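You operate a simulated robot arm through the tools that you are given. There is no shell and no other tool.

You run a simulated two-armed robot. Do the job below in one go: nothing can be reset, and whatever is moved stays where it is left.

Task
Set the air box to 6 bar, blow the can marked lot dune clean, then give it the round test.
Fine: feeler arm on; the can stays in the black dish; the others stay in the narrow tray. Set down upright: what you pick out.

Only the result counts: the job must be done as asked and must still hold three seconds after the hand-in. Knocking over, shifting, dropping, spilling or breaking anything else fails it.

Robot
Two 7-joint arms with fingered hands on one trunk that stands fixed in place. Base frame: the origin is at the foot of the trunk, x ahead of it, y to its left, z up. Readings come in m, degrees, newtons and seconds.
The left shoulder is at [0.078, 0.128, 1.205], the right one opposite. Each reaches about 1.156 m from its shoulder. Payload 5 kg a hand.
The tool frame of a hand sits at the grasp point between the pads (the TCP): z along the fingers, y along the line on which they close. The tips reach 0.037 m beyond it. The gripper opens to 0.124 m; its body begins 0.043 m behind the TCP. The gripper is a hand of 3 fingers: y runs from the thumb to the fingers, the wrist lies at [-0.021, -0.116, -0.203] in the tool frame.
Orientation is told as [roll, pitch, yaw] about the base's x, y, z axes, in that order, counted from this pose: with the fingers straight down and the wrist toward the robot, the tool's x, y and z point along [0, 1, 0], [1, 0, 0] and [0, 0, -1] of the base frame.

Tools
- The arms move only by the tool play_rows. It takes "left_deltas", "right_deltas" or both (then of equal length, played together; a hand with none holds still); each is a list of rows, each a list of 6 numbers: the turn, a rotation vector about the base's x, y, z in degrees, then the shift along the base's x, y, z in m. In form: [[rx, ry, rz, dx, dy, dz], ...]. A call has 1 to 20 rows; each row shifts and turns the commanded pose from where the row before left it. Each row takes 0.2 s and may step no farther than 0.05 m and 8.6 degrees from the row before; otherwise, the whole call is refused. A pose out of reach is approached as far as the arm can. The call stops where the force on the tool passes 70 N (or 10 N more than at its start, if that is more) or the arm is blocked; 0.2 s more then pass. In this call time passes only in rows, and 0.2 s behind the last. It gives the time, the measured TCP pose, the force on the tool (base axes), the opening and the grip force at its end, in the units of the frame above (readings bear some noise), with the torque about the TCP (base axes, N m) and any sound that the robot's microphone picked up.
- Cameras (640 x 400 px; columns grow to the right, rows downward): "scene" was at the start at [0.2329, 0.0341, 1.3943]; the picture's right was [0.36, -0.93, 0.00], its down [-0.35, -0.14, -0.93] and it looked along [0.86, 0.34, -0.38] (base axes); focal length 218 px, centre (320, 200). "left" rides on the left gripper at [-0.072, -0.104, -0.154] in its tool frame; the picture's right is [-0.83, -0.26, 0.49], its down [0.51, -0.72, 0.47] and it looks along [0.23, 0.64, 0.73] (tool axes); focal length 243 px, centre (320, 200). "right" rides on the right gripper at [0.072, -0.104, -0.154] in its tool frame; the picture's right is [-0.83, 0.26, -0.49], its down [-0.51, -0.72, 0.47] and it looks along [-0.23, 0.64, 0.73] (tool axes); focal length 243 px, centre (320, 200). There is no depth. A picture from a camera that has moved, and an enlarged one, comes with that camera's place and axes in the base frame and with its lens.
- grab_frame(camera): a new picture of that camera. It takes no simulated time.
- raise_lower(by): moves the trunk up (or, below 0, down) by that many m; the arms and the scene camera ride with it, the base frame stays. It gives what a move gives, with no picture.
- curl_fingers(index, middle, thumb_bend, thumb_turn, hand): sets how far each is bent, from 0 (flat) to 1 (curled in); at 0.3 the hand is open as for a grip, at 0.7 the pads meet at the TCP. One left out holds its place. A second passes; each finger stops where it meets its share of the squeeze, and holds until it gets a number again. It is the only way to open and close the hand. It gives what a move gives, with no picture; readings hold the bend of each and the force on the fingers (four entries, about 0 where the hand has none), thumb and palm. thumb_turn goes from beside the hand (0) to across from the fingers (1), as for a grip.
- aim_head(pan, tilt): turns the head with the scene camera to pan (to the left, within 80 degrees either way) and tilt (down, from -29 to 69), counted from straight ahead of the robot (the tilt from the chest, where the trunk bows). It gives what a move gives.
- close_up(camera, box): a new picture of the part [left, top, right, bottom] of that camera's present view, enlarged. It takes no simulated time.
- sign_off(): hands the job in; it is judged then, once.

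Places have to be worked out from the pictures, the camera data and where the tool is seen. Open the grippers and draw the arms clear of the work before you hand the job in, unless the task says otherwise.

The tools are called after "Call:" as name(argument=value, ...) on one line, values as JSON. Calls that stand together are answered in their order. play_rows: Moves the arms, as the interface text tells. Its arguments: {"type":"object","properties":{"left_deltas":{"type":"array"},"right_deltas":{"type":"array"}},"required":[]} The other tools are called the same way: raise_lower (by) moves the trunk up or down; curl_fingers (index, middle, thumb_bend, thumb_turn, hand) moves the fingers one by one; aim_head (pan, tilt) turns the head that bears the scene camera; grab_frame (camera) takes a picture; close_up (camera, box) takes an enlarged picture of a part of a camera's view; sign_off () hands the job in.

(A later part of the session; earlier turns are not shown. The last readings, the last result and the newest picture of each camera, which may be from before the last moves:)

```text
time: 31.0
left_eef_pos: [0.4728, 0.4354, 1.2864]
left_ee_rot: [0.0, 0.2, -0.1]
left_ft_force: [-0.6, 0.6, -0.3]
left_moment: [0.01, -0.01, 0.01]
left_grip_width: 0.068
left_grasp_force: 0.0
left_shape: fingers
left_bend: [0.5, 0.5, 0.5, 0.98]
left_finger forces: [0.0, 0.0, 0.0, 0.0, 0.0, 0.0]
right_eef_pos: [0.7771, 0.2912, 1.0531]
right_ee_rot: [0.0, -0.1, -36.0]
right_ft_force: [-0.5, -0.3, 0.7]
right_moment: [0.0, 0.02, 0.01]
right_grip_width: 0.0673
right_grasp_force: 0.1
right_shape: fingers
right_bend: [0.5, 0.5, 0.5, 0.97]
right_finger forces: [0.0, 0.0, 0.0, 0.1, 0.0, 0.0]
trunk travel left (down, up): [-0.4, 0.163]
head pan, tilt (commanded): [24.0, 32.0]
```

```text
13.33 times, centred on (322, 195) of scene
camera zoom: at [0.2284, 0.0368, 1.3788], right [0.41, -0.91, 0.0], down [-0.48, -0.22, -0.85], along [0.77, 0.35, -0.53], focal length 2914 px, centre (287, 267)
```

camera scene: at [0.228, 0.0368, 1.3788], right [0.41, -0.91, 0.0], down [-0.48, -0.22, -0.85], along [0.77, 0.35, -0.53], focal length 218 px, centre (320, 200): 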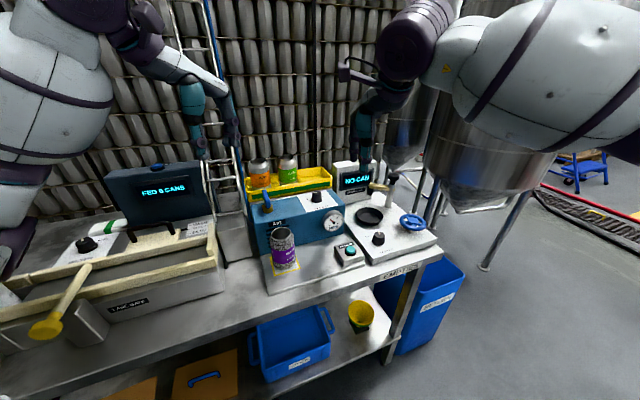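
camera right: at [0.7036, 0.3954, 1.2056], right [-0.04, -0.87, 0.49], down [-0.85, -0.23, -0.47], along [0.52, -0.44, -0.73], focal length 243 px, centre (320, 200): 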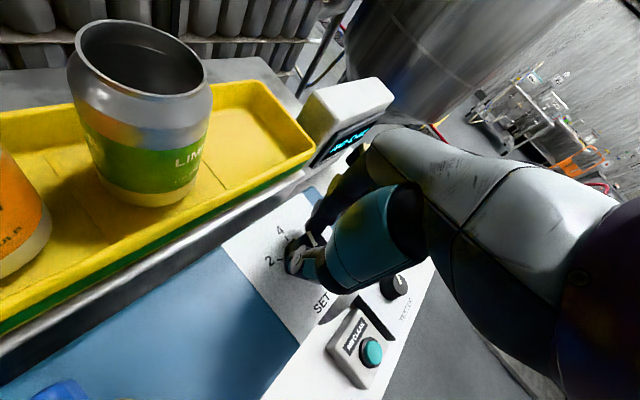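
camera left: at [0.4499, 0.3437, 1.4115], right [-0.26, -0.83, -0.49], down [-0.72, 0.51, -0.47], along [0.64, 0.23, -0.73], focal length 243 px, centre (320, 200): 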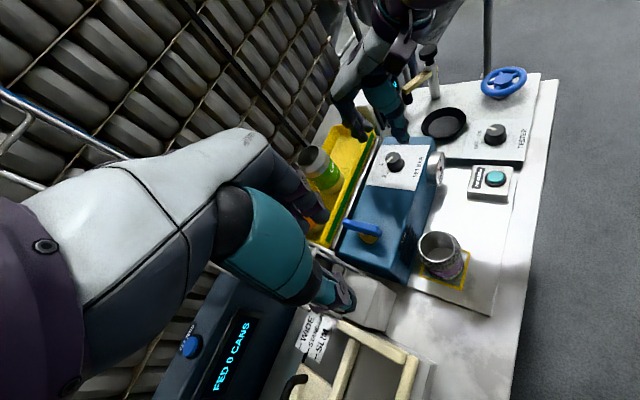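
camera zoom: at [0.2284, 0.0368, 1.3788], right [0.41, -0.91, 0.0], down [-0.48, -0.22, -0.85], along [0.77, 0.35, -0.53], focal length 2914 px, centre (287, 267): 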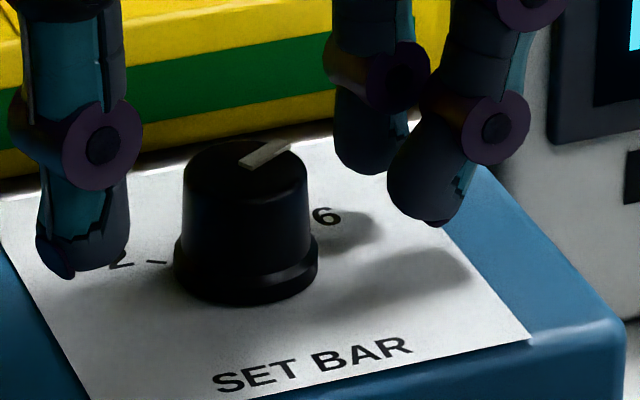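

The needle lies right on the 6 mark. I lift the right hand straight up and move it over the air-clean button, turning the wrist back.

Call:
play_rows(right_deltas=[[0, 0, 0, 0, 0, 0.025], [0, 0, 0, 0, 0, 0.045], [0, 0, 0, 0, 0, 0.045], [0, 0, 6, -0.008, -0.0148, 0], [0, 0, 6, -0.008, -0.0148, 0], [0, 0, 6, -0.008, -0.0148, 0], [0, 0, 6, -0.008, -0.0148, 0], [0, 0, 6, -0.008, -0.0148, 0], [0, 0, 6, -0.008, -0.0148, 0], [0, 0, 6, -0.008, -0.0148, -0.01], [0, 0, 6, -0.008, -0.0148, -0.02], [0, 0, 6, -0.008, -0.0148, -0.02], [0, 0, 6, -0.008, -0.0148, -0.02]])

Call:
curl_fingers(hand="right", index=0.68, middle=0.68, thumb_bend=0.68)

Call:
grab_frame(camera="right")

Call:
close_up(camera="scene", box=[270, 150, 430, 270])

Call:
grab_frame(camera="left")

```text
time: 33.8
left_eef_pos: [0.4731, 0.4334, 1.2878]
left_ee_rot: [0.1, 0.2, 0.0]
left_ft_force: [-0.5, -0.2, 0.2]
left_moment: [0.01, 0.01, -0.02]
left_grip_width: 0.068
left_grasp_force: 0.1
left_shape: fingers
left_bend: [0.5, 0.5, 0.5, 0.98]
left_finger forces: [0.0, 0.0, 0.0, 0.0, 0.0, 0.0]
right_eef_pos: [0.6994, 0.142, 1.0979]
right_ee_rot: [0.0, -0.1, 24.0]
right_ft_force: [0.1, -0.2, -0.3]
right_moment: [-0.02, 0.0, -0.01]
right_grip_width: 0.0671
right_grasp_force: 0.0
right_shape: fingers
right_bend: [0.5, 0.5, 0.5, 0.97]
right_finger forces: [0.0, 0.0, 0.0, 0.0, 0.1, 0.0]
trunk travel left (down, up): [-0.4, 0.163]
head pan, tilt (commanded): [24.0, 32.0]
```

```text
time: 34.8
left_eef_pos: [0.474, 0.435, 1.286]
left_ee_rot: [0.0, 0.1, -0.1]
left_ft_force: [0.4, 0.1, -0.6]
left_moment: [-0.04, 0.0, 0.03]
left_grip_width: 0.068
left_grasp_force: 0.1
left_shape: fingers
left_bend: [0.5, 0.5, 0.5, 0.98]
left_finger forces: [0.0, 0.0, 0.0, 0.1, 0.0, 0.0]
right_eef_pos: [0.6991, 0.1416, 1.0976]
right_ee_rot: [0.0, 0.0, 24.0]
right_ft_force: [-0.7, -0.3, -0.5]
right_moment: [-0.04, 0.01, 0.01]
right_grip_width: 0.0133
right_grasp_force: 0.1
right_shape: fingers
right_bend: [0.68, 0.68, 0.68, 0.97]
right_finger forces: [0.0, 0.1, 0.0, 0.0, 0.0, 0.0]
trunk travel left (down, up): [-0.4, 0.163]
head pan, tilt (commanded): [24.0, 32.0]
```

```text
taken
camera right: at [0.5741, 0.1673, 1.2511], right [0.58, -0.65, 0.49], down [-0.45, -0.76, -0.47], along [0.68, 0.05, -0.73], focal length 243 px, centre (320, 200)
```

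right: 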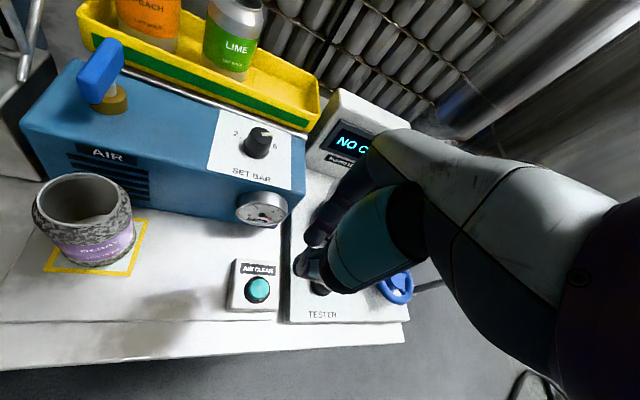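

```text
3.33 times, centred on (350, 210) of scene
camera zoom: at [0.2284, 0.0367, 1.3788], right [0.41, -0.91, 0.0], down [-0.48, -0.22, -0.85], along [0.77, 0.35, -0.53], focal length 728 px, centre (220, 167)
```

zoom: 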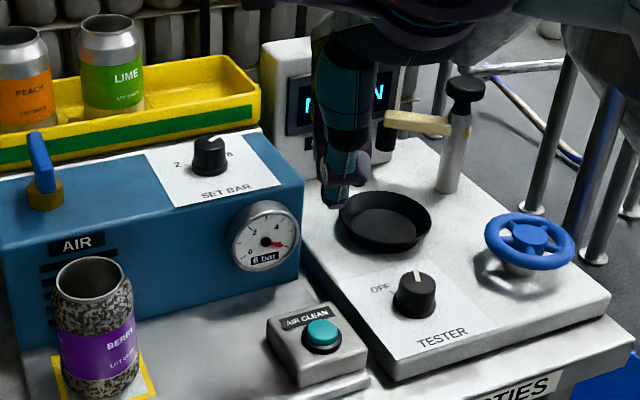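

```text
taken
camera left: at [0.3701, 0.3614, 1.4417], right [-0.27, -0.83, -0.49], down [-0.72, 0.51, -0.47], along [0.64, 0.23, -0.73], focal length 243 px, centre (320, 200)
```

left: 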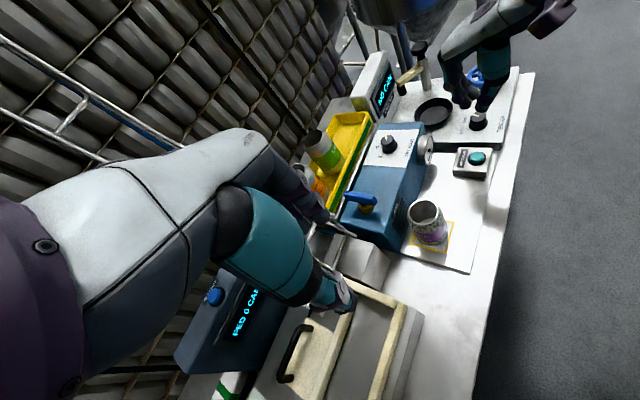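

The button is at about (0.695, 0.146), top near z 0.91–0.92. I lower the closed fingertips to ~2–3 cm above it and look.

Call:
play_rows(right_deltas=[[0, 0, 0, -0.003, 0.004, -0.045], [0, 0, 0, 0, 0, -0.045], [0, 0, 0, 0, 0, -0.025], [0, 0, 0, 0, 0, 0]])

Call:
grab_frame(camera="right")

Call:
close_up(camera="scene", box=[290, 180, 410, 280])

Call:
close_up(camera="left", box=[400, 80, 540, 200])

```text
time: 35.8
left_eef_pos: [0.4739, 0.4348, 1.2874]
left_ee_rot: [-0.1, 0.2, -0.2]
left_ft_force: [0.6, -0.5, 0.0]
left_moment: [0.02, 0.02, -0.02]
left_grip_width: 0.0681
left_grasp_force: 0.1
left_shape: fingers
left_bend: [0.5, 0.5, 0.5, 0.98]
left_finger forces: [0.0, 0.0, 0.0, 0.1, 0.0, 0.0]
right_eef_pos: [0.6928, 0.1457, 0.9822]
right_ee_rot: [0.0, -0.1, 24.0]
right_ft_force: [0.7, -0.5, 0.3]
right_moment: [-0.01, -0.02, -0.02]
right_grip_width: 0.0128
right_grasp_force: 0.0
right_shape: fingers
right_bend: [0.68, 0.68, 0.68, 0.97]
right_finger forces: [0.0, 0.1, 0.0, 0.0, 0.0, 0.0]
trunk travel left (down, up): [-0.4, 0.163]
head pan, tilt (commanded): [24.0, 32.0]
```

```text
taken
camera right: at [0.5691, 0.1706, 1.1356], right [0.58, -0.65, 0.49], down [-0.45, -0.76, -0.47], along [0.68, 0.05, -0.73], focal length 243 px, centre (320, 200)
```

right: 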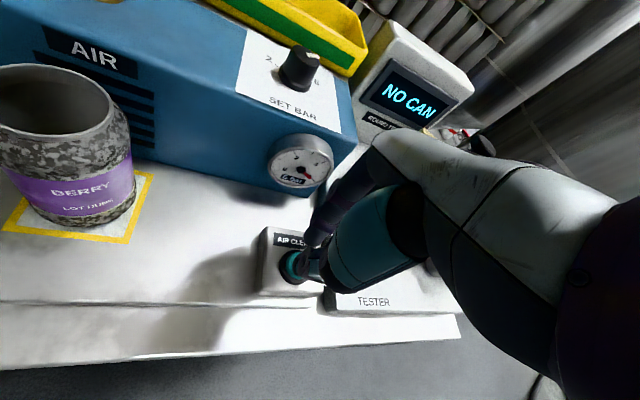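

```text
4.00 times, centred on (350, 230) of scene
camera zoom: at [0.2283, 0.0369, 1.3788], right [0.41, -0.91, 0.0], down [-0.48, -0.22, -0.85], along [0.77, 0.35, -0.53], focal length 874 px, centre (200, 80)
```

zoom: 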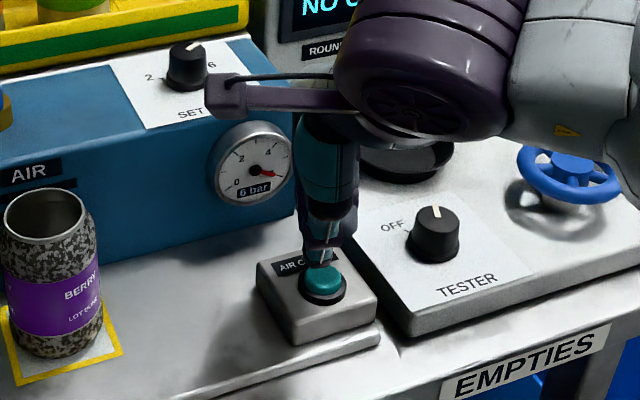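

```text
3.33 times, centred on (470, 140) of left
camera zoom: at [0.3701, 0.3616, 1.4417], right [-0.27, -0.83, -0.49], down [-0.72, 0.51, -0.47], along [0.64, 0.23, -0.73], focal length 809 px, centre (-180, 400)
```

zoom: 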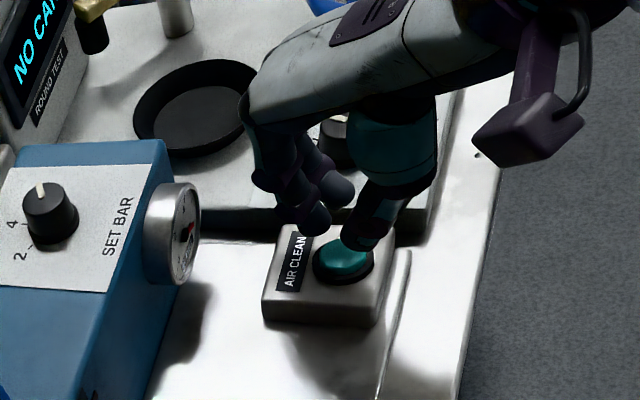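

The tips are centred over the button by three views. I lower in small steps and watch the force.

Call:
play_rows(right_deltas=[[0, 0, 0, 0.001, 0, -0.01], [0, 0, 0, 0, 0, -0.01], [0, 0, 0, 0, 0, -0.008]])

Call:
close_up(camera="scene", box=[290, 180, 410, 280])

Call:
close_up(camera="left", box=[400, 80, 540, 200])

```text
time: 36.6
left_eef_pos: [0.4729, 0.4357, 1.2873]
left_ee_rot: [-0.1, 0.2, 0.0]
left_ft_force: [-0.2, 0.6, 0.3]
left_moment: [-0.01, 0.02, 0.02]
left_grip_width: 0.068
left_grasp_force: 0.1
left_shape: fingers
left_bend: [0.5, 0.5, 0.5, 0.98]
left_finger forces: [0.1, 0.2, 0.0, 0.0, 0.0, 0.0]
right_eef_pos: [0.6946, 0.1465, 0.9541]
right_ee_rot: [0.0, 0.0, 23.9]
right_ft_force: [0.0, -0.2, 0.2]
right_moment: [-0.01, 0.0, 0.02]
right_grip_width: 0.0132
right_grasp_force: 0.0
right_shape: fingers
right_bend: [0.68, 0.68, 0.68, 0.97]
right_finger forces: [0.1, 0.1, 0.0, 0.0, 0.0, 0.0]
trunk travel left (down, up): [-0.4, 0.163]
head pan, tilt (commanded): [24.0, 32.0]
```

```text
4.00 times, centred on (350, 230) of scene
camera zoom: at [0.2283, 0.037, 1.3788], right [0.41, -0.91, 0.0], down [-0.48, -0.22, -0.85], along [0.77, 0.35, -0.53], focal length 874 px, centre (200, 80)
```

zoom: 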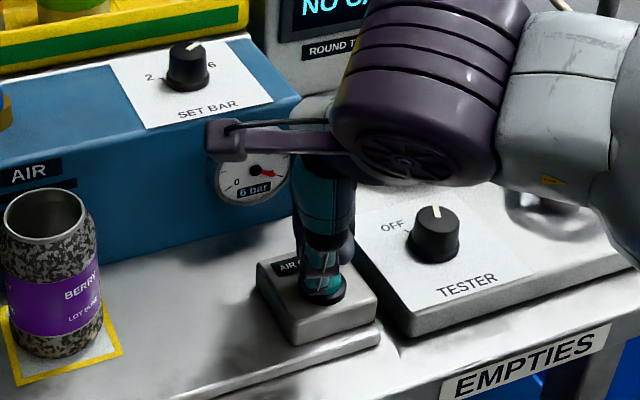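

```text
3.33 times, centred on (470, 140) of left
camera zoom: at [0.3701, 0.3617, 1.4416], right [-0.27, -0.83, -0.49], down [-0.72, 0.51, -0.47], along [0.64, 0.23, -0.73], focal length 809 px, centre (-180, 400)
```

zoom: 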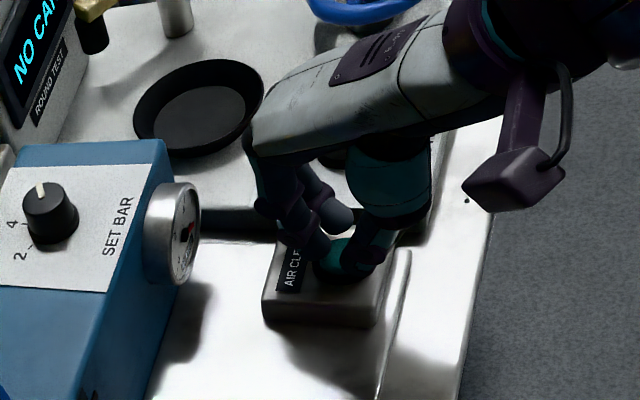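

The tips are just above the cap. I press on in 5 mm steps.

Call:
play_rows(right_deltas=[[0, 0, 0, 0, 0, -0.006], [0, 0, 0, 0, 0, -0.005], [0, 0, 0, 0, 0, -0.005]])

Call:
close_up(camera="scene", box=[250, 180, 410, 290])

```text
time: 37.4
left_eef_pos: [0.4725, 0.4344, 1.2868]
left_ee_rot: [0.1, 0.2, -0.1]
left_ft_force: [-0.3, -1.3, 0.7]
left_moment: [0.05, 0.0, 0.0]
left_grip_width: 0.0679
left_grasp_force: 0.0
left_shape: fingers
left_bend: [0.5, 0.5, 0.5, 0.98]
left_finger forces: [0.1, 0.1, 0.1, 0.0, 0.1, 0.1]
right_eef_pos: [0.6947, 0.1468, 0.9425]
right_ee_rot: [0.0, -0.4, 24.0]
right_ft_force: [6.6, 1.6, 21.4]
right_moment: [-0.05, -0.5, 0.05]
right_grip_width: 0.013
right_grasp_force: 10.2
right_shape: fingers
right_bend: [0.68, 0.71, 0.68, 0.97]
right_finger forces: [0.8, 19.7, 0.1, 0.0, 0.6, 0.0]
trunk travel left (down, up): [-0.4, 0.163]
head pan, tilt (commanded): [24.0, 32.0]
heard: click
```

```text
3.64 times, centred on (330, 235) of scene
camera zoom: at [0.2268, 0.0366, 1.3793], right [0.41, -0.91, 0.0], down [-0.48, -0.22, -0.85], along [0.78, 0.35, -0.53], focal length 795 px, centre (284, 73)
```

zoom: 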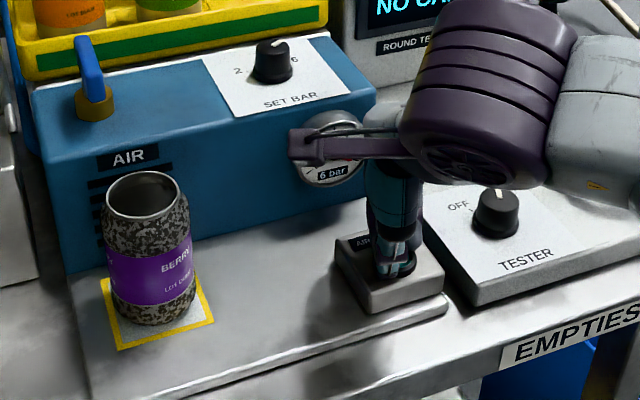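

A click was heard and the button is down with 21 N. I hold it for two seconds and watch the can and listen.

Call:
play_rows(right_deltas=[[0, 0, 0, 0, 0, 0], [0, 0, 0, 0, 0, 0], [0, 0, 0, 0, 0, 0], [0, 0, 0, 0, 0, 0], [0, 0, 0, 0, 0, 0], [0, 0, 0, 0, 0, 0], [0, 0, 0, 0, 0, 0], [0, 0, 0, 0, 0, 0], [0, 0, 0, 0, 0, 0], [0, 0, 0, 0, 0, 0]])

Call:
close_up(camera="scene", box=[250, 180, 410, 290])

Call:
grab_frame(camera="right")

```text
time: 39.6
left_eef_pos: [0.4714, 0.434, 1.2885]
left_ee_rot: [0.1, 0.0, 0.0]
left_ft_force: [-0.1, 0.4, -0.6]
left_moment: [0.02, 0.02, 0.0]
left_grip_width: 0.068
left_grasp_force: 0.0
left_shape: fingers
left_bend: [0.5, 0.5, 0.5, 0.98]
left_finger forces: [0.1, 0.1, 0.0, 0.0, 0.0, 0.1]
right_eef_pos: [0.6943, 0.1467, 0.9394]
right_ee_rot: [-0.1, -0.1, 23.9]
right_ft_force: [9.8, 1.9, 30.1]
right_moment: [0.0, -0.53, 0.1]
right_grip_width: 0.013
right_grasp_force: 15.0
right_shape: fingers
right_bend: [0.67, 0.72, 0.68, 0.98]
right_finger forces: [4.9, 22.0, 0.0, 0.0, 3.5, 0.0]
trunk travel left (down, up): [-0.4, 0.163]
head pan, tilt (commanded): [24.0, 32.0]
```

```text
3.64 times, centred on (330, 235) of scene
camera zoom: at [0.2263, 0.0366, 1.3792], right [0.41, -0.91, 0.0], down [-0.48, -0.22, -0.85], along [0.78, 0.35, -0.53], focal length 795 px, centre (284, 73)
```

zoom: 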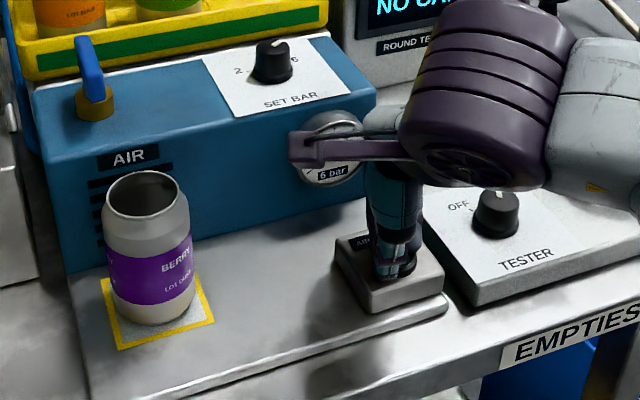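

```text
taken
camera right: at [0.5688, 0.1711, 1.0936], right [0.57, -0.65, 0.49], down [-0.45, -0.76, -0.47], along [0.68, 0.05, -0.73], focal length 243 px, centre (320, 200)
```

right: 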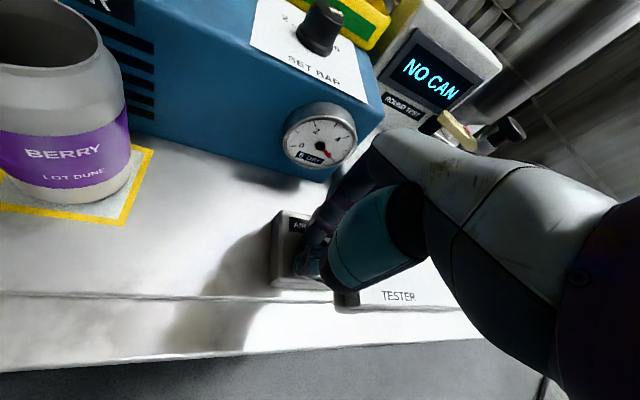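

The can is visibly clean now and the gauge still reads 6 bar. I lift off the button and withdraw the right hand toward the right side.

Call:
play_rows(right_deltas=[[0, 0, 0, 0, 0, 0.02], [0, 0, 0, 0, 0, 0.045], [0, 0, 0, 0, 0, 0.045], [0, 0, 0, 0, -0.02, 0.045], [0, 0, 0, 0, -0.045, 0.02], [0, 0, 0, 0, -0.045, 0.02], [0, 0, 0, 0, -0.045, 0.02], [0, 0, 0, 0, -0.045, 0.02], [0, 0, 0, 0, -0.045, 0.02], [0, 0, 0, 0, -0.045, 0]])

Call:
grab_frame(camera="scene")

Call:
close_up(camera="scene", box=[250, 170, 370, 280])

Call:
close_up(camera="left", box=[330, 100, 470, 280])

Call:
grab_frame(camera="right")

```text
time: 41.8
left_eef_pos: [0.4725, 0.4339, 1.2869]
left_ee_rot: [0.2, 0.2, -0.1]
left_ft_force: [-0.7, 0.3, 0.4]
left_moment: [0.04, 0.04, -0.01]
left_grip_width: 0.0682
left_grasp_force: 0.1
left_shape: fingers
left_bend: [0.5, 0.5, 0.5, 0.98]
left_finger forces: [0.1, 0.0, 0.0, 0.0, 0.0, 0.0]
right_eef_pos: [0.6949, -0.143, 1.1952]
right_ee_rot: [0.1, -0.1, 23.9]
right_ft_force: [-0.4, 0.4, 0.1]
right_moment: [0.02, 0.02, -0.02]
right_grip_width: 0.0126
right_grasp_force: 0.2
right_shape: fingers
right_bend: [0.68, 0.68, 0.68, 0.98]
right_finger forces: [0.0, 0.0, 0.0, 0.0, 0.0, 0.0]
trunk travel left (down, up): [-0.4, 0.163]
head pan, tilt (commanded): [24.0, 32.0]
```

```text
taken
camera scene: at [0.2277, 0.0346, 1.3789], right [0.41, -0.91, 0.0], down [-0.48, -0.21, -0.85], along [0.77, 0.35, -0.53], focal length 218 px, centre (320, 200)
```

scene: 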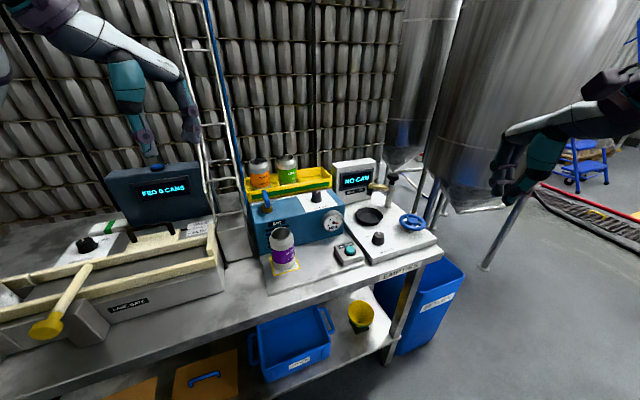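

```text
3.64 times, centred on (310, 225) of scene
camera zoom: at [0.2277, 0.0346, 1.3789], right [0.41, -0.91, 0.0], down [-0.48, -0.21, -0.85], along [0.77, 0.35, -0.53], focal length 795 px, centre (356, 109)
```

zoom: 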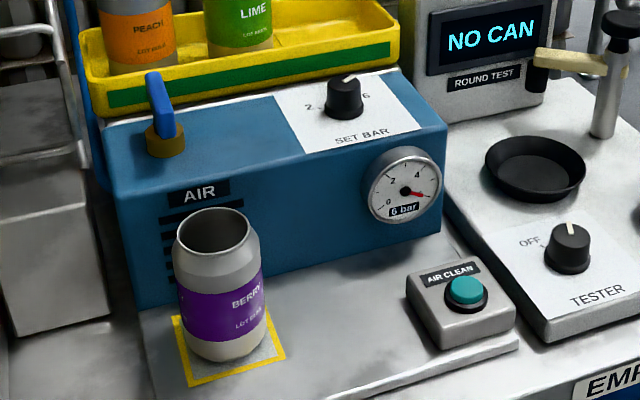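

```text
2.22 times, centred on (400, 190) of left
camera zoom: at [0.3692, 0.3592, 1.4425], right [-0.26, -0.83, -0.49], down [-0.72, 0.51, -0.47], along [0.64, 0.23, -0.73], focal length 539 px, centre (142, 222)
```

zoom: 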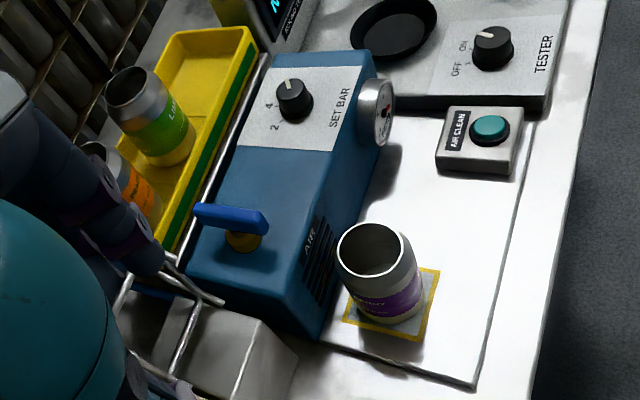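

```text
taken
camera right: at [0.5703, -0.1188, 1.349], right [0.58, -0.65, 0.49], down [-0.45, -0.76, -0.47], along [0.68, 0.05, -0.73], focal length 243 px, centre (320, 200)
```

right: 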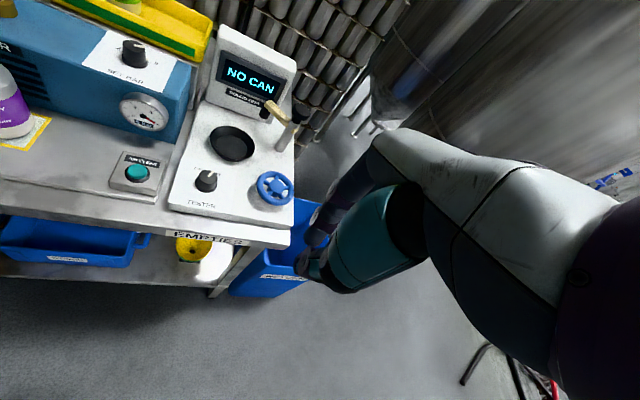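

The dune can is clean, gauge 6 bar, and nothing else moved. Can centre now ≈(0.596, 0.312), rim z≈0.995. I open the left hand and bring it above the can at yaw −45°, so it closes along the bench and clear of the air box.

Call:
curl_fingers(hand="left", index=0.3, middle=0.3, thumb_bend=0.3)

Call:
play_rows(left_deltas=[[0, 0, -5, 0.0137, -0.0136, -0.01], [0, 0, -5, 0.0137, -0.0136, -0.01], [0, 0, -5, 0.0137, -0.0136, -0.015], [0, 0, -5, 0.0137, -0.0136, -0.015], [0, 0, -5, 0.0137, -0.0136, -0.015], [0, 0, -5, 0.0137, -0.0136, -0.02], [0, 0, -5, 0.0137, -0.0136, -0.02], [0, 0, -5, 0.0137, -0.0136, -0.02], [0, 0, -5, 0.0139, -0.0132, -0.02], [0, 0, 0, 0, 0, 0]])

Call:
grab_frame(camera="left")

Call:
grab_frame(camera="scene")

```text
time: 42.8
left_eef_pos: [0.4726, 0.4344, 1.2863]
left_ee_rot: [0.0, 0.3, -0.1]
left_ft_force: [0.6, 0.2, -0.5]
left_moment: [0.0, 0.01, -0.02]
left_grip_width: 0.1283
left_grasp_force: 0.1
left_shape: fingers
left_bend: [0.3, 0.3, 0.3, 0.98]
left_finger forces: [0.0, 0.0, 0.0, 0.0, 0.1, 0.0]
right_eef_pos: [0.6945, -0.1413, 1.1948]
right_ee_rot: [0.1, -0.2, 24.0]
right_ft_force: [-0.1, -0.2, -0.4]
right_moment: [0.01, -0.02, 0.02]
right_grip_width: 0.0126
right_grasp_force: 0.1
right_shape: fingers
right_bend: [0.68, 0.68, 0.68, 0.98]
right_finger forces: [0.0, 0.0, 0.0, 0.0, 0.0, 0.1]
trunk travel left (down, up): [-0.4, 0.163]
head pan, tilt (commanded): [24.0, 32.0]
```

```text
time: 45.0
left_eef_pos: [0.597, 0.3103, 1.1417]
left_ee_rot: [0.1, 0.2, -45.1]
left_ft_force: [-0.4, -0.1, 0.8]
left_moment: [0.04, -0.05, 0.01]
left_grip_width: 0.1286
left_grasp_force: 0.0
left_shape: fingers
left_bend: [0.3, 0.3, 0.3, 0.98]
left_finger forces: [0.0, 0.0, 0.1, 0.1, 0.0, 0.0]
right_eef_pos: [0.6953, -0.1403, 1.1953]
right_ee_rot: [0.0, -0.1, 24.0]
right_ft_force: [-0.1, 0.2, 0.2]
right_moment: [0.0, 0.0, -0.03]
right_grip_width: 0.0123
right_grasp_force: 0.0
right_shape: fingers
right_bend: [0.68, 0.68, 0.68, 0.98]
right_finger forces: [0.1, 0.0, 0.1, 0.0, 0.0, 0.0]
trunk travel left (down, up): [-0.4, 0.163]
head pan, tilt (commanded): [24.0, 32.0]
```

```text
taken
camera left: at [0.4729, 0.3317, 1.2971], right [-0.77, -0.4, -0.49], down [-0.15, 0.87, -0.47], along [0.62, -0.29, -0.73], focal length 243 px, centre (320, 200)
```

left: 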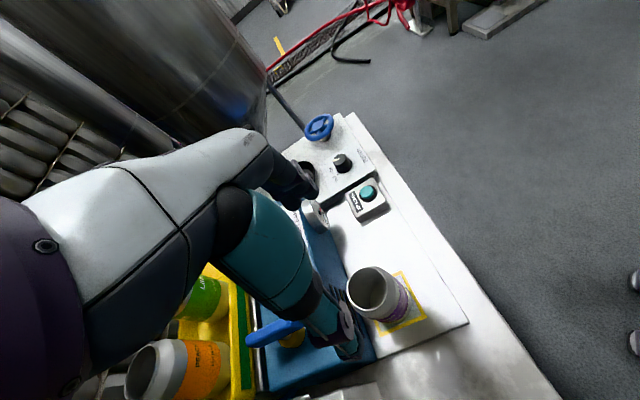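

```text
taken
camera scene: at [0.2272, 0.0369, 1.379], right [0.41, -0.91, 0.0], down [-0.48, -0.22, -0.85], along [0.78, 0.35, -0.53], focal length 218 px, centre (320, 200)
```

scene: 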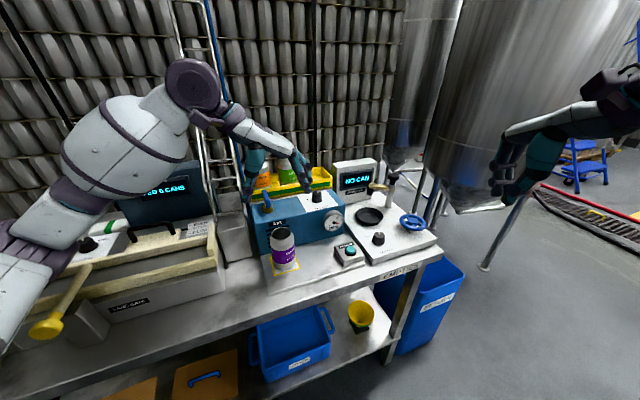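

The hand hovers above the can. I zoom with the left camera to refine the can's centre before descending.

Call:
close_up(camera="left", box=[300, 240, 440, 360])

Call:
close_up(camera="scene", box=[230, 140, 330, 280])

Call:
grab_frame(camera="right")

```text
3.33 times, centred on (370, 300) of left
camera zoom: at [0.4729, 0.3317, 1.2971], right [-0.77, -0.4, -0.49], down [-0.15, 0.87, -0.47], along [0.62, -0.29, -0.73], focal length 809 px, centre (153, -133)
```

zoom: 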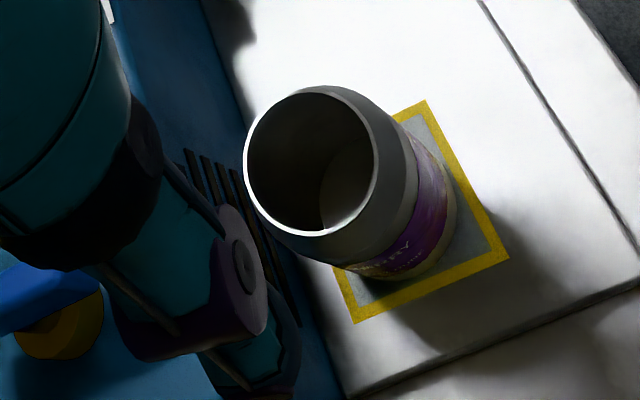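

```text
2.86 times, centred on (280, 210) of scene
camera zoom: at [0.2272, 0.0369, 1.379], right [0.41, -0.91, 0.0], down [-0.48, -0.22, -0.85], along [0.78, 0.35, -0.53], focal length 624 px, centre (434, 171)
```

zoom: 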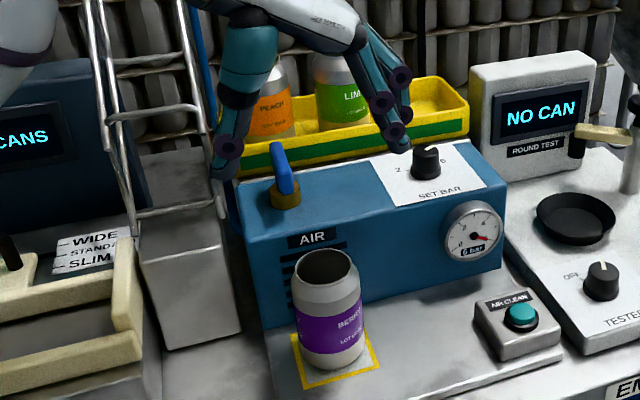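

```text
taken
camera right: at [0.5699, -0.1162, 1.3493], right [0.58, -0.65, 0.49], down [-0.45, -0.76, -0.47], along [0.68, 0.05, -0.73], focal length 243 px, centre (320, 200)
```

right: 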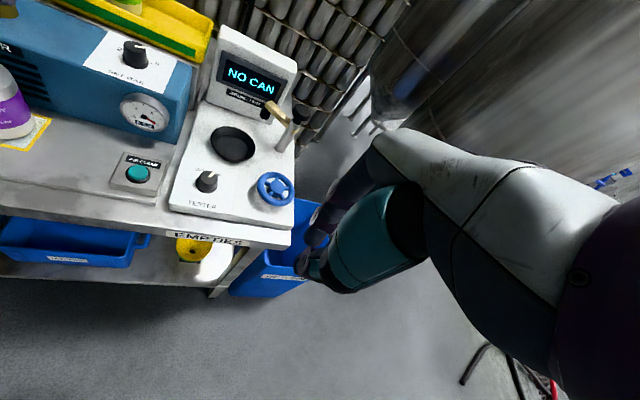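

Can centre refined to about (0.598, 0.3145), rim z≈0.99. I lower to z≈1.04 with fingertips still above the rim and re-check.

Call:
play_rows(left_deltas=[[0, 0, 0, 0.001, 0.004, -0.03], [0, 0, 0, 0, 0, -0.035], [0, 0, 0, 0, 0, -0.035], [0, 0, 0, 0, 0, 0]])

Call:
grab_frame(camera="left")

Call:
close_up(camera="scene", box=[210, 140, 350, 280])

```text
time: 46.0
left_eef_pos: [0.5979, 0.3145, 1.0374]
left_ee_rot: [0.2, 0.2, -45.1]
left_ft_force: [-0.2, -0.2, -0.4]
left_moment: [0.0, 0.02, 0.0]
left_grip_width: 0.1286
left_grasp_force: 0.1
left_shape: fingers
left_bend: [0.3, 0.3, 0.3, 0.98]
left_finger forces: [0.1, 0.1, 0.0, 0.1, 0.0, 0.0]
right_eef_pos: [0.6953, -0.1399, 1.1944]
right_ee_rot: [0.1, 0.1, 24.0]
right_ft_force: [-0.4, 0.3, -0.2]
right_moment: [0.0, 0.0, 0.0]
right_grip_width: 0.0126
right_grasp_force: 0.1
right_shape: fingers
right_bend: [0.68, 0.68, 0.68, 0.98]
right_finger forces: [0.1, 0.1, 0.0, 0.1, 0.0, 0.0]
trunk travel left (down, up): [-0.4, 0.163]
head pan, tilt (commanded): [24.0, 32.0]
```

```text
taken
camera left: at [0.4744, 0.3352, 1.1929], right [-0.77, -0.4, -0.49], down [-0.15, 0.87, -0.47], along [0.62, -0.29, -0.73], focal length 243 px, centre (320, 200)
```

left: 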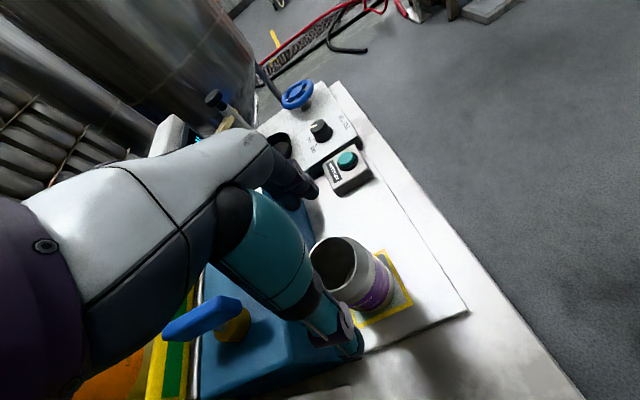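

```text
2.86 times, centred on (280, 210) of scene
camera zoom: at [0.2282, 0.0369, 1.3788], right [0.41, -0.91, 0.0], down [-0.48, -0.22, -0.85], along [0.77, 0.35, -0.53], focal length 624 px, centre (434, 171)
```

zoom: 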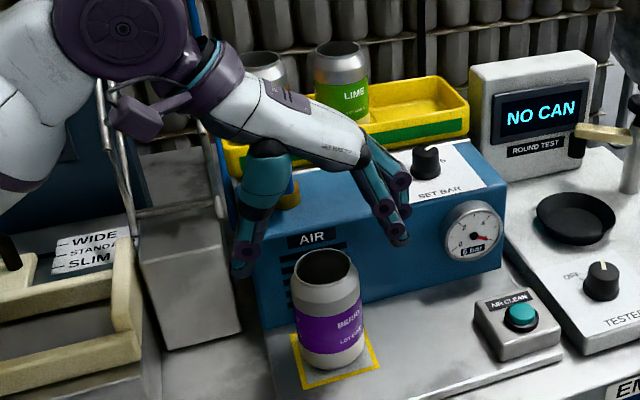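

Descent is clear so far. I zoom once more on the rim relative to the thumb and fingers.

Call:
close_up(camera="left", box=[240, 130, 430, 370])

Call:
close_up(camera="scene", box=[250, 180, 320, 280])

```text
1.67 times, centred on (335, 250) of left
camera zoom: at [0.4744, 0.3352, 1.1929], right [-0.77, -0.4, -0.49], down [-0.15, 0.87, -0.47], along [0.62, -0.29, -0.73], focal length 404 px, centre (295, 117)
```

zoom: 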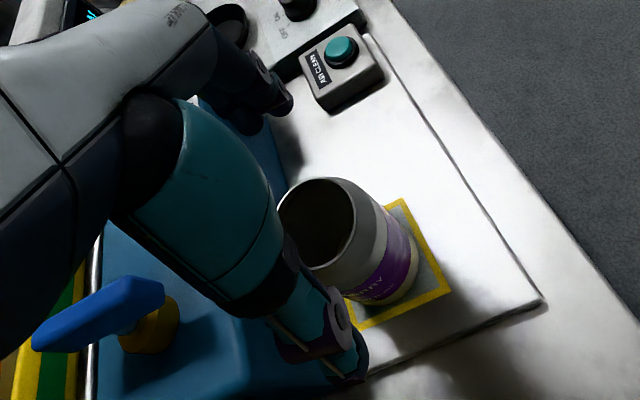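

```text
4.00 times, centred on (285, 230) of scene
camera zoom: at [0.2282, 0.0369, 1.3788], right [0.41, -0.91, 0.0], down [-0.48, -0.22, -0.85], along [0.77, 0.35, -0.53], focal length 874 px, centre (460, 80)
```

zoom: 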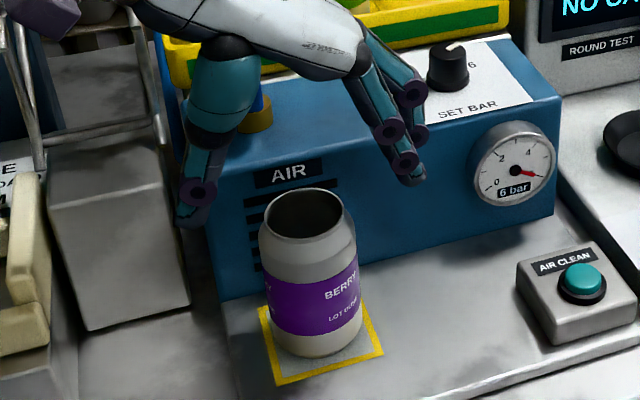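

Both views agree on (0.598, 0.316) — well inside the open hand. I descend to z≈0.96.

Call:
play_rows(left_deltas=[[0, 0, 0, 0, 0.0015, -0.03], [0, 0, 0, 0, 0, -0.03], [0, 0, 0, 0, 0, -0.015], [0, 0, 0, 0, 0, 0]])

Call:
close_up(camera="left", box=[240, 130, 430, 370])

Call:
close_up(camera="scene", box=[230, 170, 330, 280])

```text
time: 47.0
left_eef_pos: [0.5975, 0.3163, 0.9651]
left_ee_rot: [0.1, 0.2, -45.1]
left_ft_force: [0.1, -0.1, -0.5]
left_moment: [-0.04, 0.01, -0.02]
left_grip_width: 0.1283
left_grasp_force: 0.0
left_shape: fingers
left_bend: [0.3, 0.3, 0.3, 0.98]
left_finger forces: [0.1, 0.1, 0.0, 0.1, 0.0, 0.0]
right_eef_pos: [0.6952, -0.1402, 1.1948]
right_ee_rot: [0.0, 0.1, 24.1]
right_ft_force: [0.7, -0.2, -0.4]
right_moment: [-0.02, -0.01, 0.01]
right_grip_width: 0.0122
right_grasp_force: 0.0
right_shape: fingers
right_bend: [0.68, 0.68, 0.68, 0.98]
right_finger forces: [0.0, 0.0, 0.1, 0.0, 0.1, 0.1]
trunk travel left (down, up): [-0.4, 0.163]
head pan, tilt (commanded): [24.0, 32.0]
```

```text
1.67 times, centred on (335, 250) of left
camera zoom: at [0.4736, 0.3373, 1.1199], right [-0.77, -0.4, -0.49], down [-0.15, 0.87, -0.47], along [0.62, -0.29, -0.73], focal length 404 px, centre (295, 117)
```

zoom: 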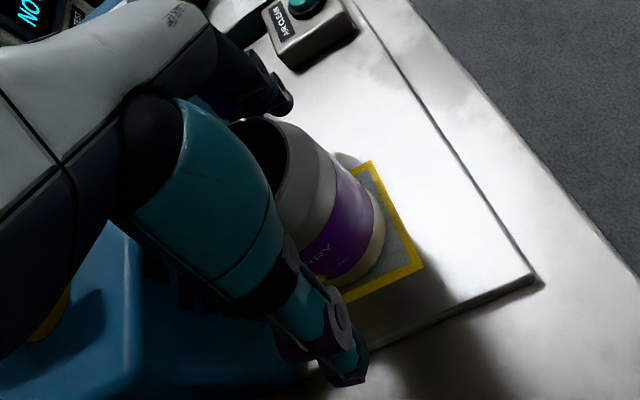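

```text
3.64 times, centred on (280, 225) of scene
camera zoom: at [0.2282, 0.037, 1.3788], right [0.41, -0.91, 0.0], down [-0.48, -0.22, -0.85], along [0.77, 0.35, -0.53], focal length 795 px, centre (466, 109)
```

zoom: 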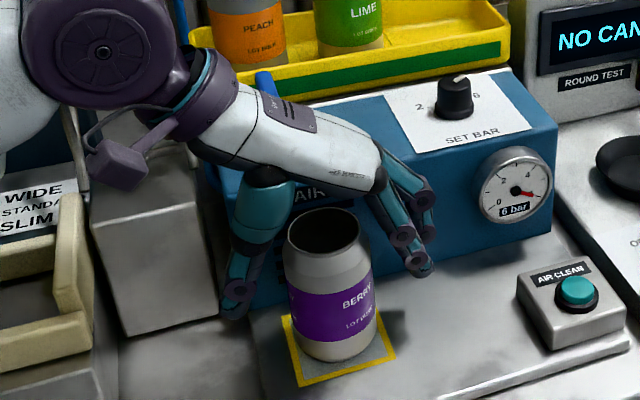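

The can is centred between thumb and fingers with the palm just above the rim. I close the hand.

Call:
curl_fingers(hand="left", index=0.62, middle=0.62, thumb_bend=0.62)

Call:
close_up(camera="scene", box=[230, 170, 330, 280])

Call:
close_up(camera="left", box=[240, 130, 430, 370])

```text
time: 48.0
left_eef_pos: [0.5977, 0.3155, 0.9662]
left_ee_rot: [0.0, 0.3, -45.1]
left_ft_force: [0.6, -1.8, 3.6]
left_moment: [-0.07, -0.1, -0.02]
left_grip_width: 0.0637
left_grasp_force: 18.1
left_shape: fingers
left_bend: [0.53, 0.56, 0.53, 0.96]
left_finger forces: [8.3, 8.8, 0.0, 0.0, 17.4, 0.0]
right_eef_pos: [0.6959, -0.1404, 1.1939]
right_ee_rot: [0.0, -0.1, 24.1]
right_ft_force: [-0.2, 0.4, 0.1]
right_moment: [-0.01, -0.05, -0.01]
right_grip_width: 0.0124
right_grasp_force: 0.1
right_shape: fingers
right_bend: [0.68, 0.68, 0.68, 0.98]
right_finger forces: [0.0, 0.0, 0.1, 0.0, 0.0, 0.1]
trunk travel left (down, up): [-0.4, 0.163]
head pan, tilt (commanded): [24.0, 32.0]
```

```text
3.64 times, centred on (280, 225) of scene
camera zoom: at [0.2281, 0.0368, 1.3788], right [0.41, -0.91, 0.0], down [-0.48, -0.22, -0.85], along [0.77, 0.35, -0.53], focal length 795 px, centre (466, 109)
```

zoom: 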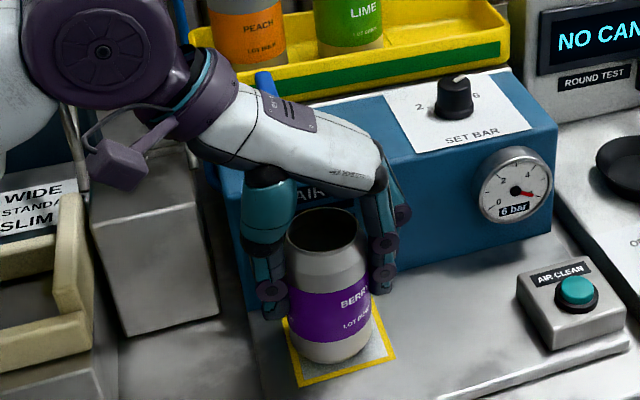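

```text
1.67 times, centred on (335, 250) of left
camera zoom: at [0.4737, 0.3371, 1.1203], right [-0.77, -0.4, -0.49], down [-0.15, 0.87, -0.47], along [0.62, -0.29, -0.73], focal length 404 px, centre (295, 117)
```

zoom: 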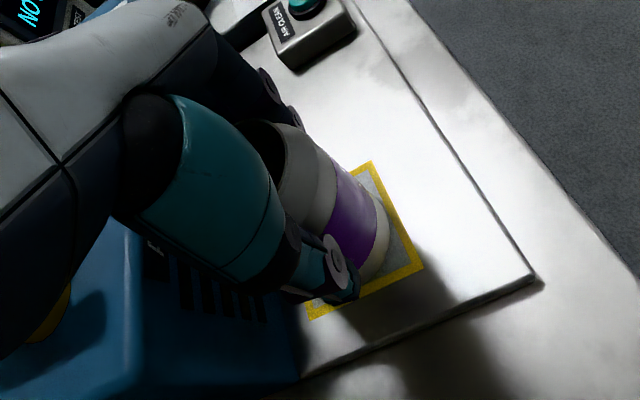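

The can is held with 18 N. I lift slowly and check it stays in the grip.

Call:
play_rows(left_deltas=[[0, 0, 0, 0, 0, 0.015], [0, 0, 0, 0, 0, 0.025], [0, 0, 0, 0, 0, 0.03], [0, 0, 0, 0, 0, 0.03]])

Call:
close_up(camera="scene", box=[210, 130, 350, 280])

Call:
grab_frame(camera="left")

```text
time: 49.0
left_eef_pos: [0.5972, 0.318, 1.0672]
left_ee_rot: [0.1, 0.3, -45.1]
left_ft_force: [-0.7, -0.1, 0.1]
left_moment: [0.0, 0.01, -0.02]
left_grip_width: 0.0639
left_grasp_force: 16.8
left_shape: fingers
left_bend: [0.53, 0.56, 0.53, 0.96]
left_finger forces: [8.2, 8.2, 0.0, 0.1, 17.3, 0.0]
right_eef_pos: [0.6954, -0.1416, 1.1958]
right_ee_rot: [0.0, -0.1, 24.0]
right_ft_force: [-0.1, 0.4, 1.0]
right_moment: [0.03, -0.02, -0.01]
right_grip_width: 0.0124
right_grasp_force: 0.1
right_shape: fingers
right_bend: [0.68, 0.68, 0.68, 0.98]
right_finger forces: [0.1, 0.1, 0.0, 0.0, 0.0, 0.0]
trunk travel left (down, up): [-0.4, 0.163]
head pan, tilt (commanded): [24.0, 32.0]
```

```text
2.67 times, centred on (280, 205) of scene
camera zoom: at [0.2281, 0.0365, 1.3788], right [0.41, -0.91, 0.0], down [-0.48, -0.22, -0.85], along [0.77, 0.35, -0.53], focal length 583 px, centre (427, 187)
```

zoom: 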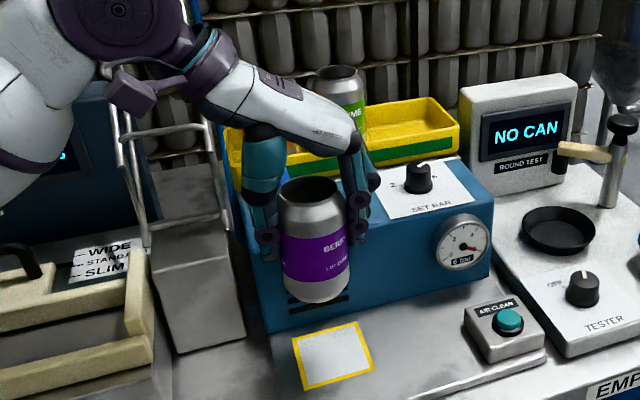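

```text
taken
camera left: at [0.4738, 0.3394, 1.2227], right [-0.77, -0.4, -0.49], down [-0.15, 0.87, -0.47], along [0.61, -0.29, -0.73], focal length 243 px, centre (320, 200)
```

left: 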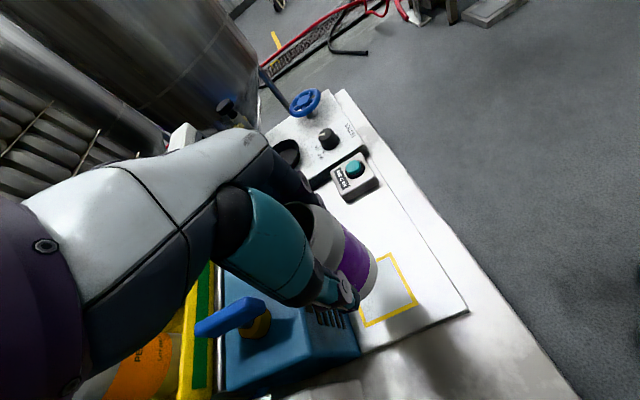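

The can hangs straight in the grip. To keep the left elbow clear of the lane gate while reaching to the dish, I raise the trunk by 0.12 m (this also lifts the can well above everything).

Call:
raise_lower(by=0.12)

Call:
grab_frame(camera="scene")

Call:
grab_frame(camera="left")

Call:
grab_frame(camera="right")

```text
time: 50.5
left_eef_pos: [0.5998, 0.316, 1.1843]
left_ee_rot: [-0.2, 0.3, -45.0]
left_ft_force: [0.6, 0.1, 0.1]
left_moment: [0.01, 0.0, 0.02]
left_grip_width: 0.0637
left_grasp_force: 16.7
left_shape: fingers
left_bend: [0.53, 0.56, 0.53, 0.96]
left_finger forces: [8.2, 8.3, 0.0, 0.1, 17.3, 0.0]
right_eef_pos: [0.6961, -0.1429, 1.3112]
right_ee_rot: [0.0, 0.1, 24.0]
right_ft_force: [0.6, 0.9, 0.0]
right_moment: [-0.02, 0.04, 0.02]
right_grip_width: 0.0125
right_grasp_force: 0.1
right_shape: fingers
right_bend: [0.68, 0.68, 0.68, 0.98]
right_finger forces: [0.0, 0.0, 0.0, 0.1, 0.0, 0.0]
trunk travel left (down, up): [-0.52, 0.043]
head pan, tilt (commanded): [24.0, 32.0]
```

```text
taken
camera scene: at [0.1641, 0.0369, 1.5222], right [0.41, -0.91, 0.0], down [-0.48, -0.22, -0.85], along [0.77, 0.35, -0.53], focal length 218 px, centre (320, 200)
```

scene: 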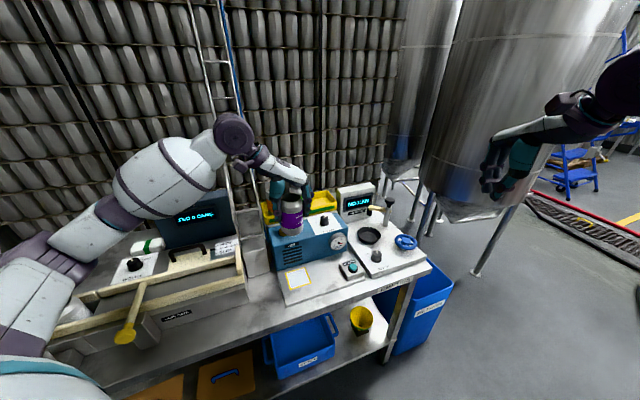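

```text
taken
camera left: at [0.476, 0.3383, 1.3391], right [-0.78, -0.4, -0.49], down [-0.15, 0.87, -0.47], along [0.61, -0.29, -0.74], focal length 243 px, centre (320, 200)
```

left: 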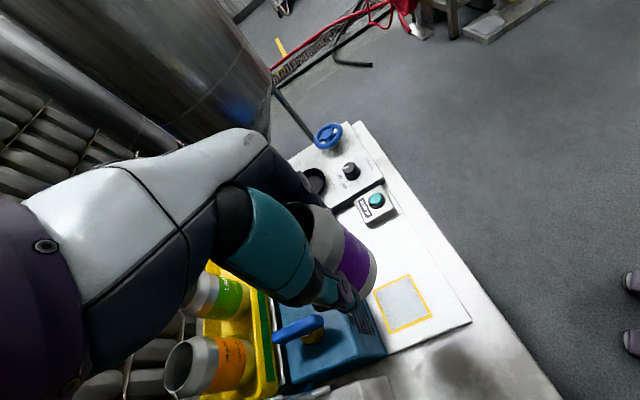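

```text
taken
camera right: at [0.5724, -0.1183, 1.4658], right [0.58, -0.65, 0.49], down [-0.45, -0.76, -0.47], along [0.68, 0.05, -0.73], focal length 243 px, centre (320, 200)
```

right: 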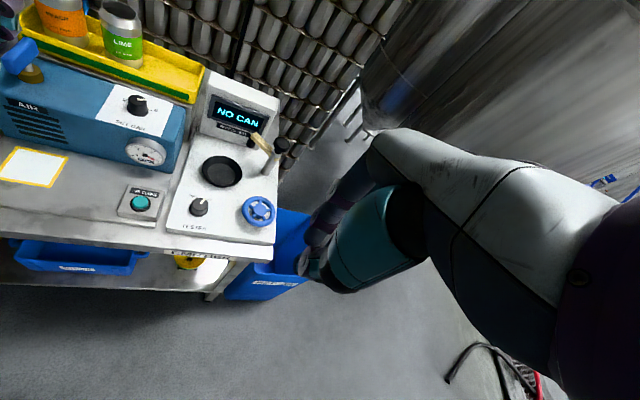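

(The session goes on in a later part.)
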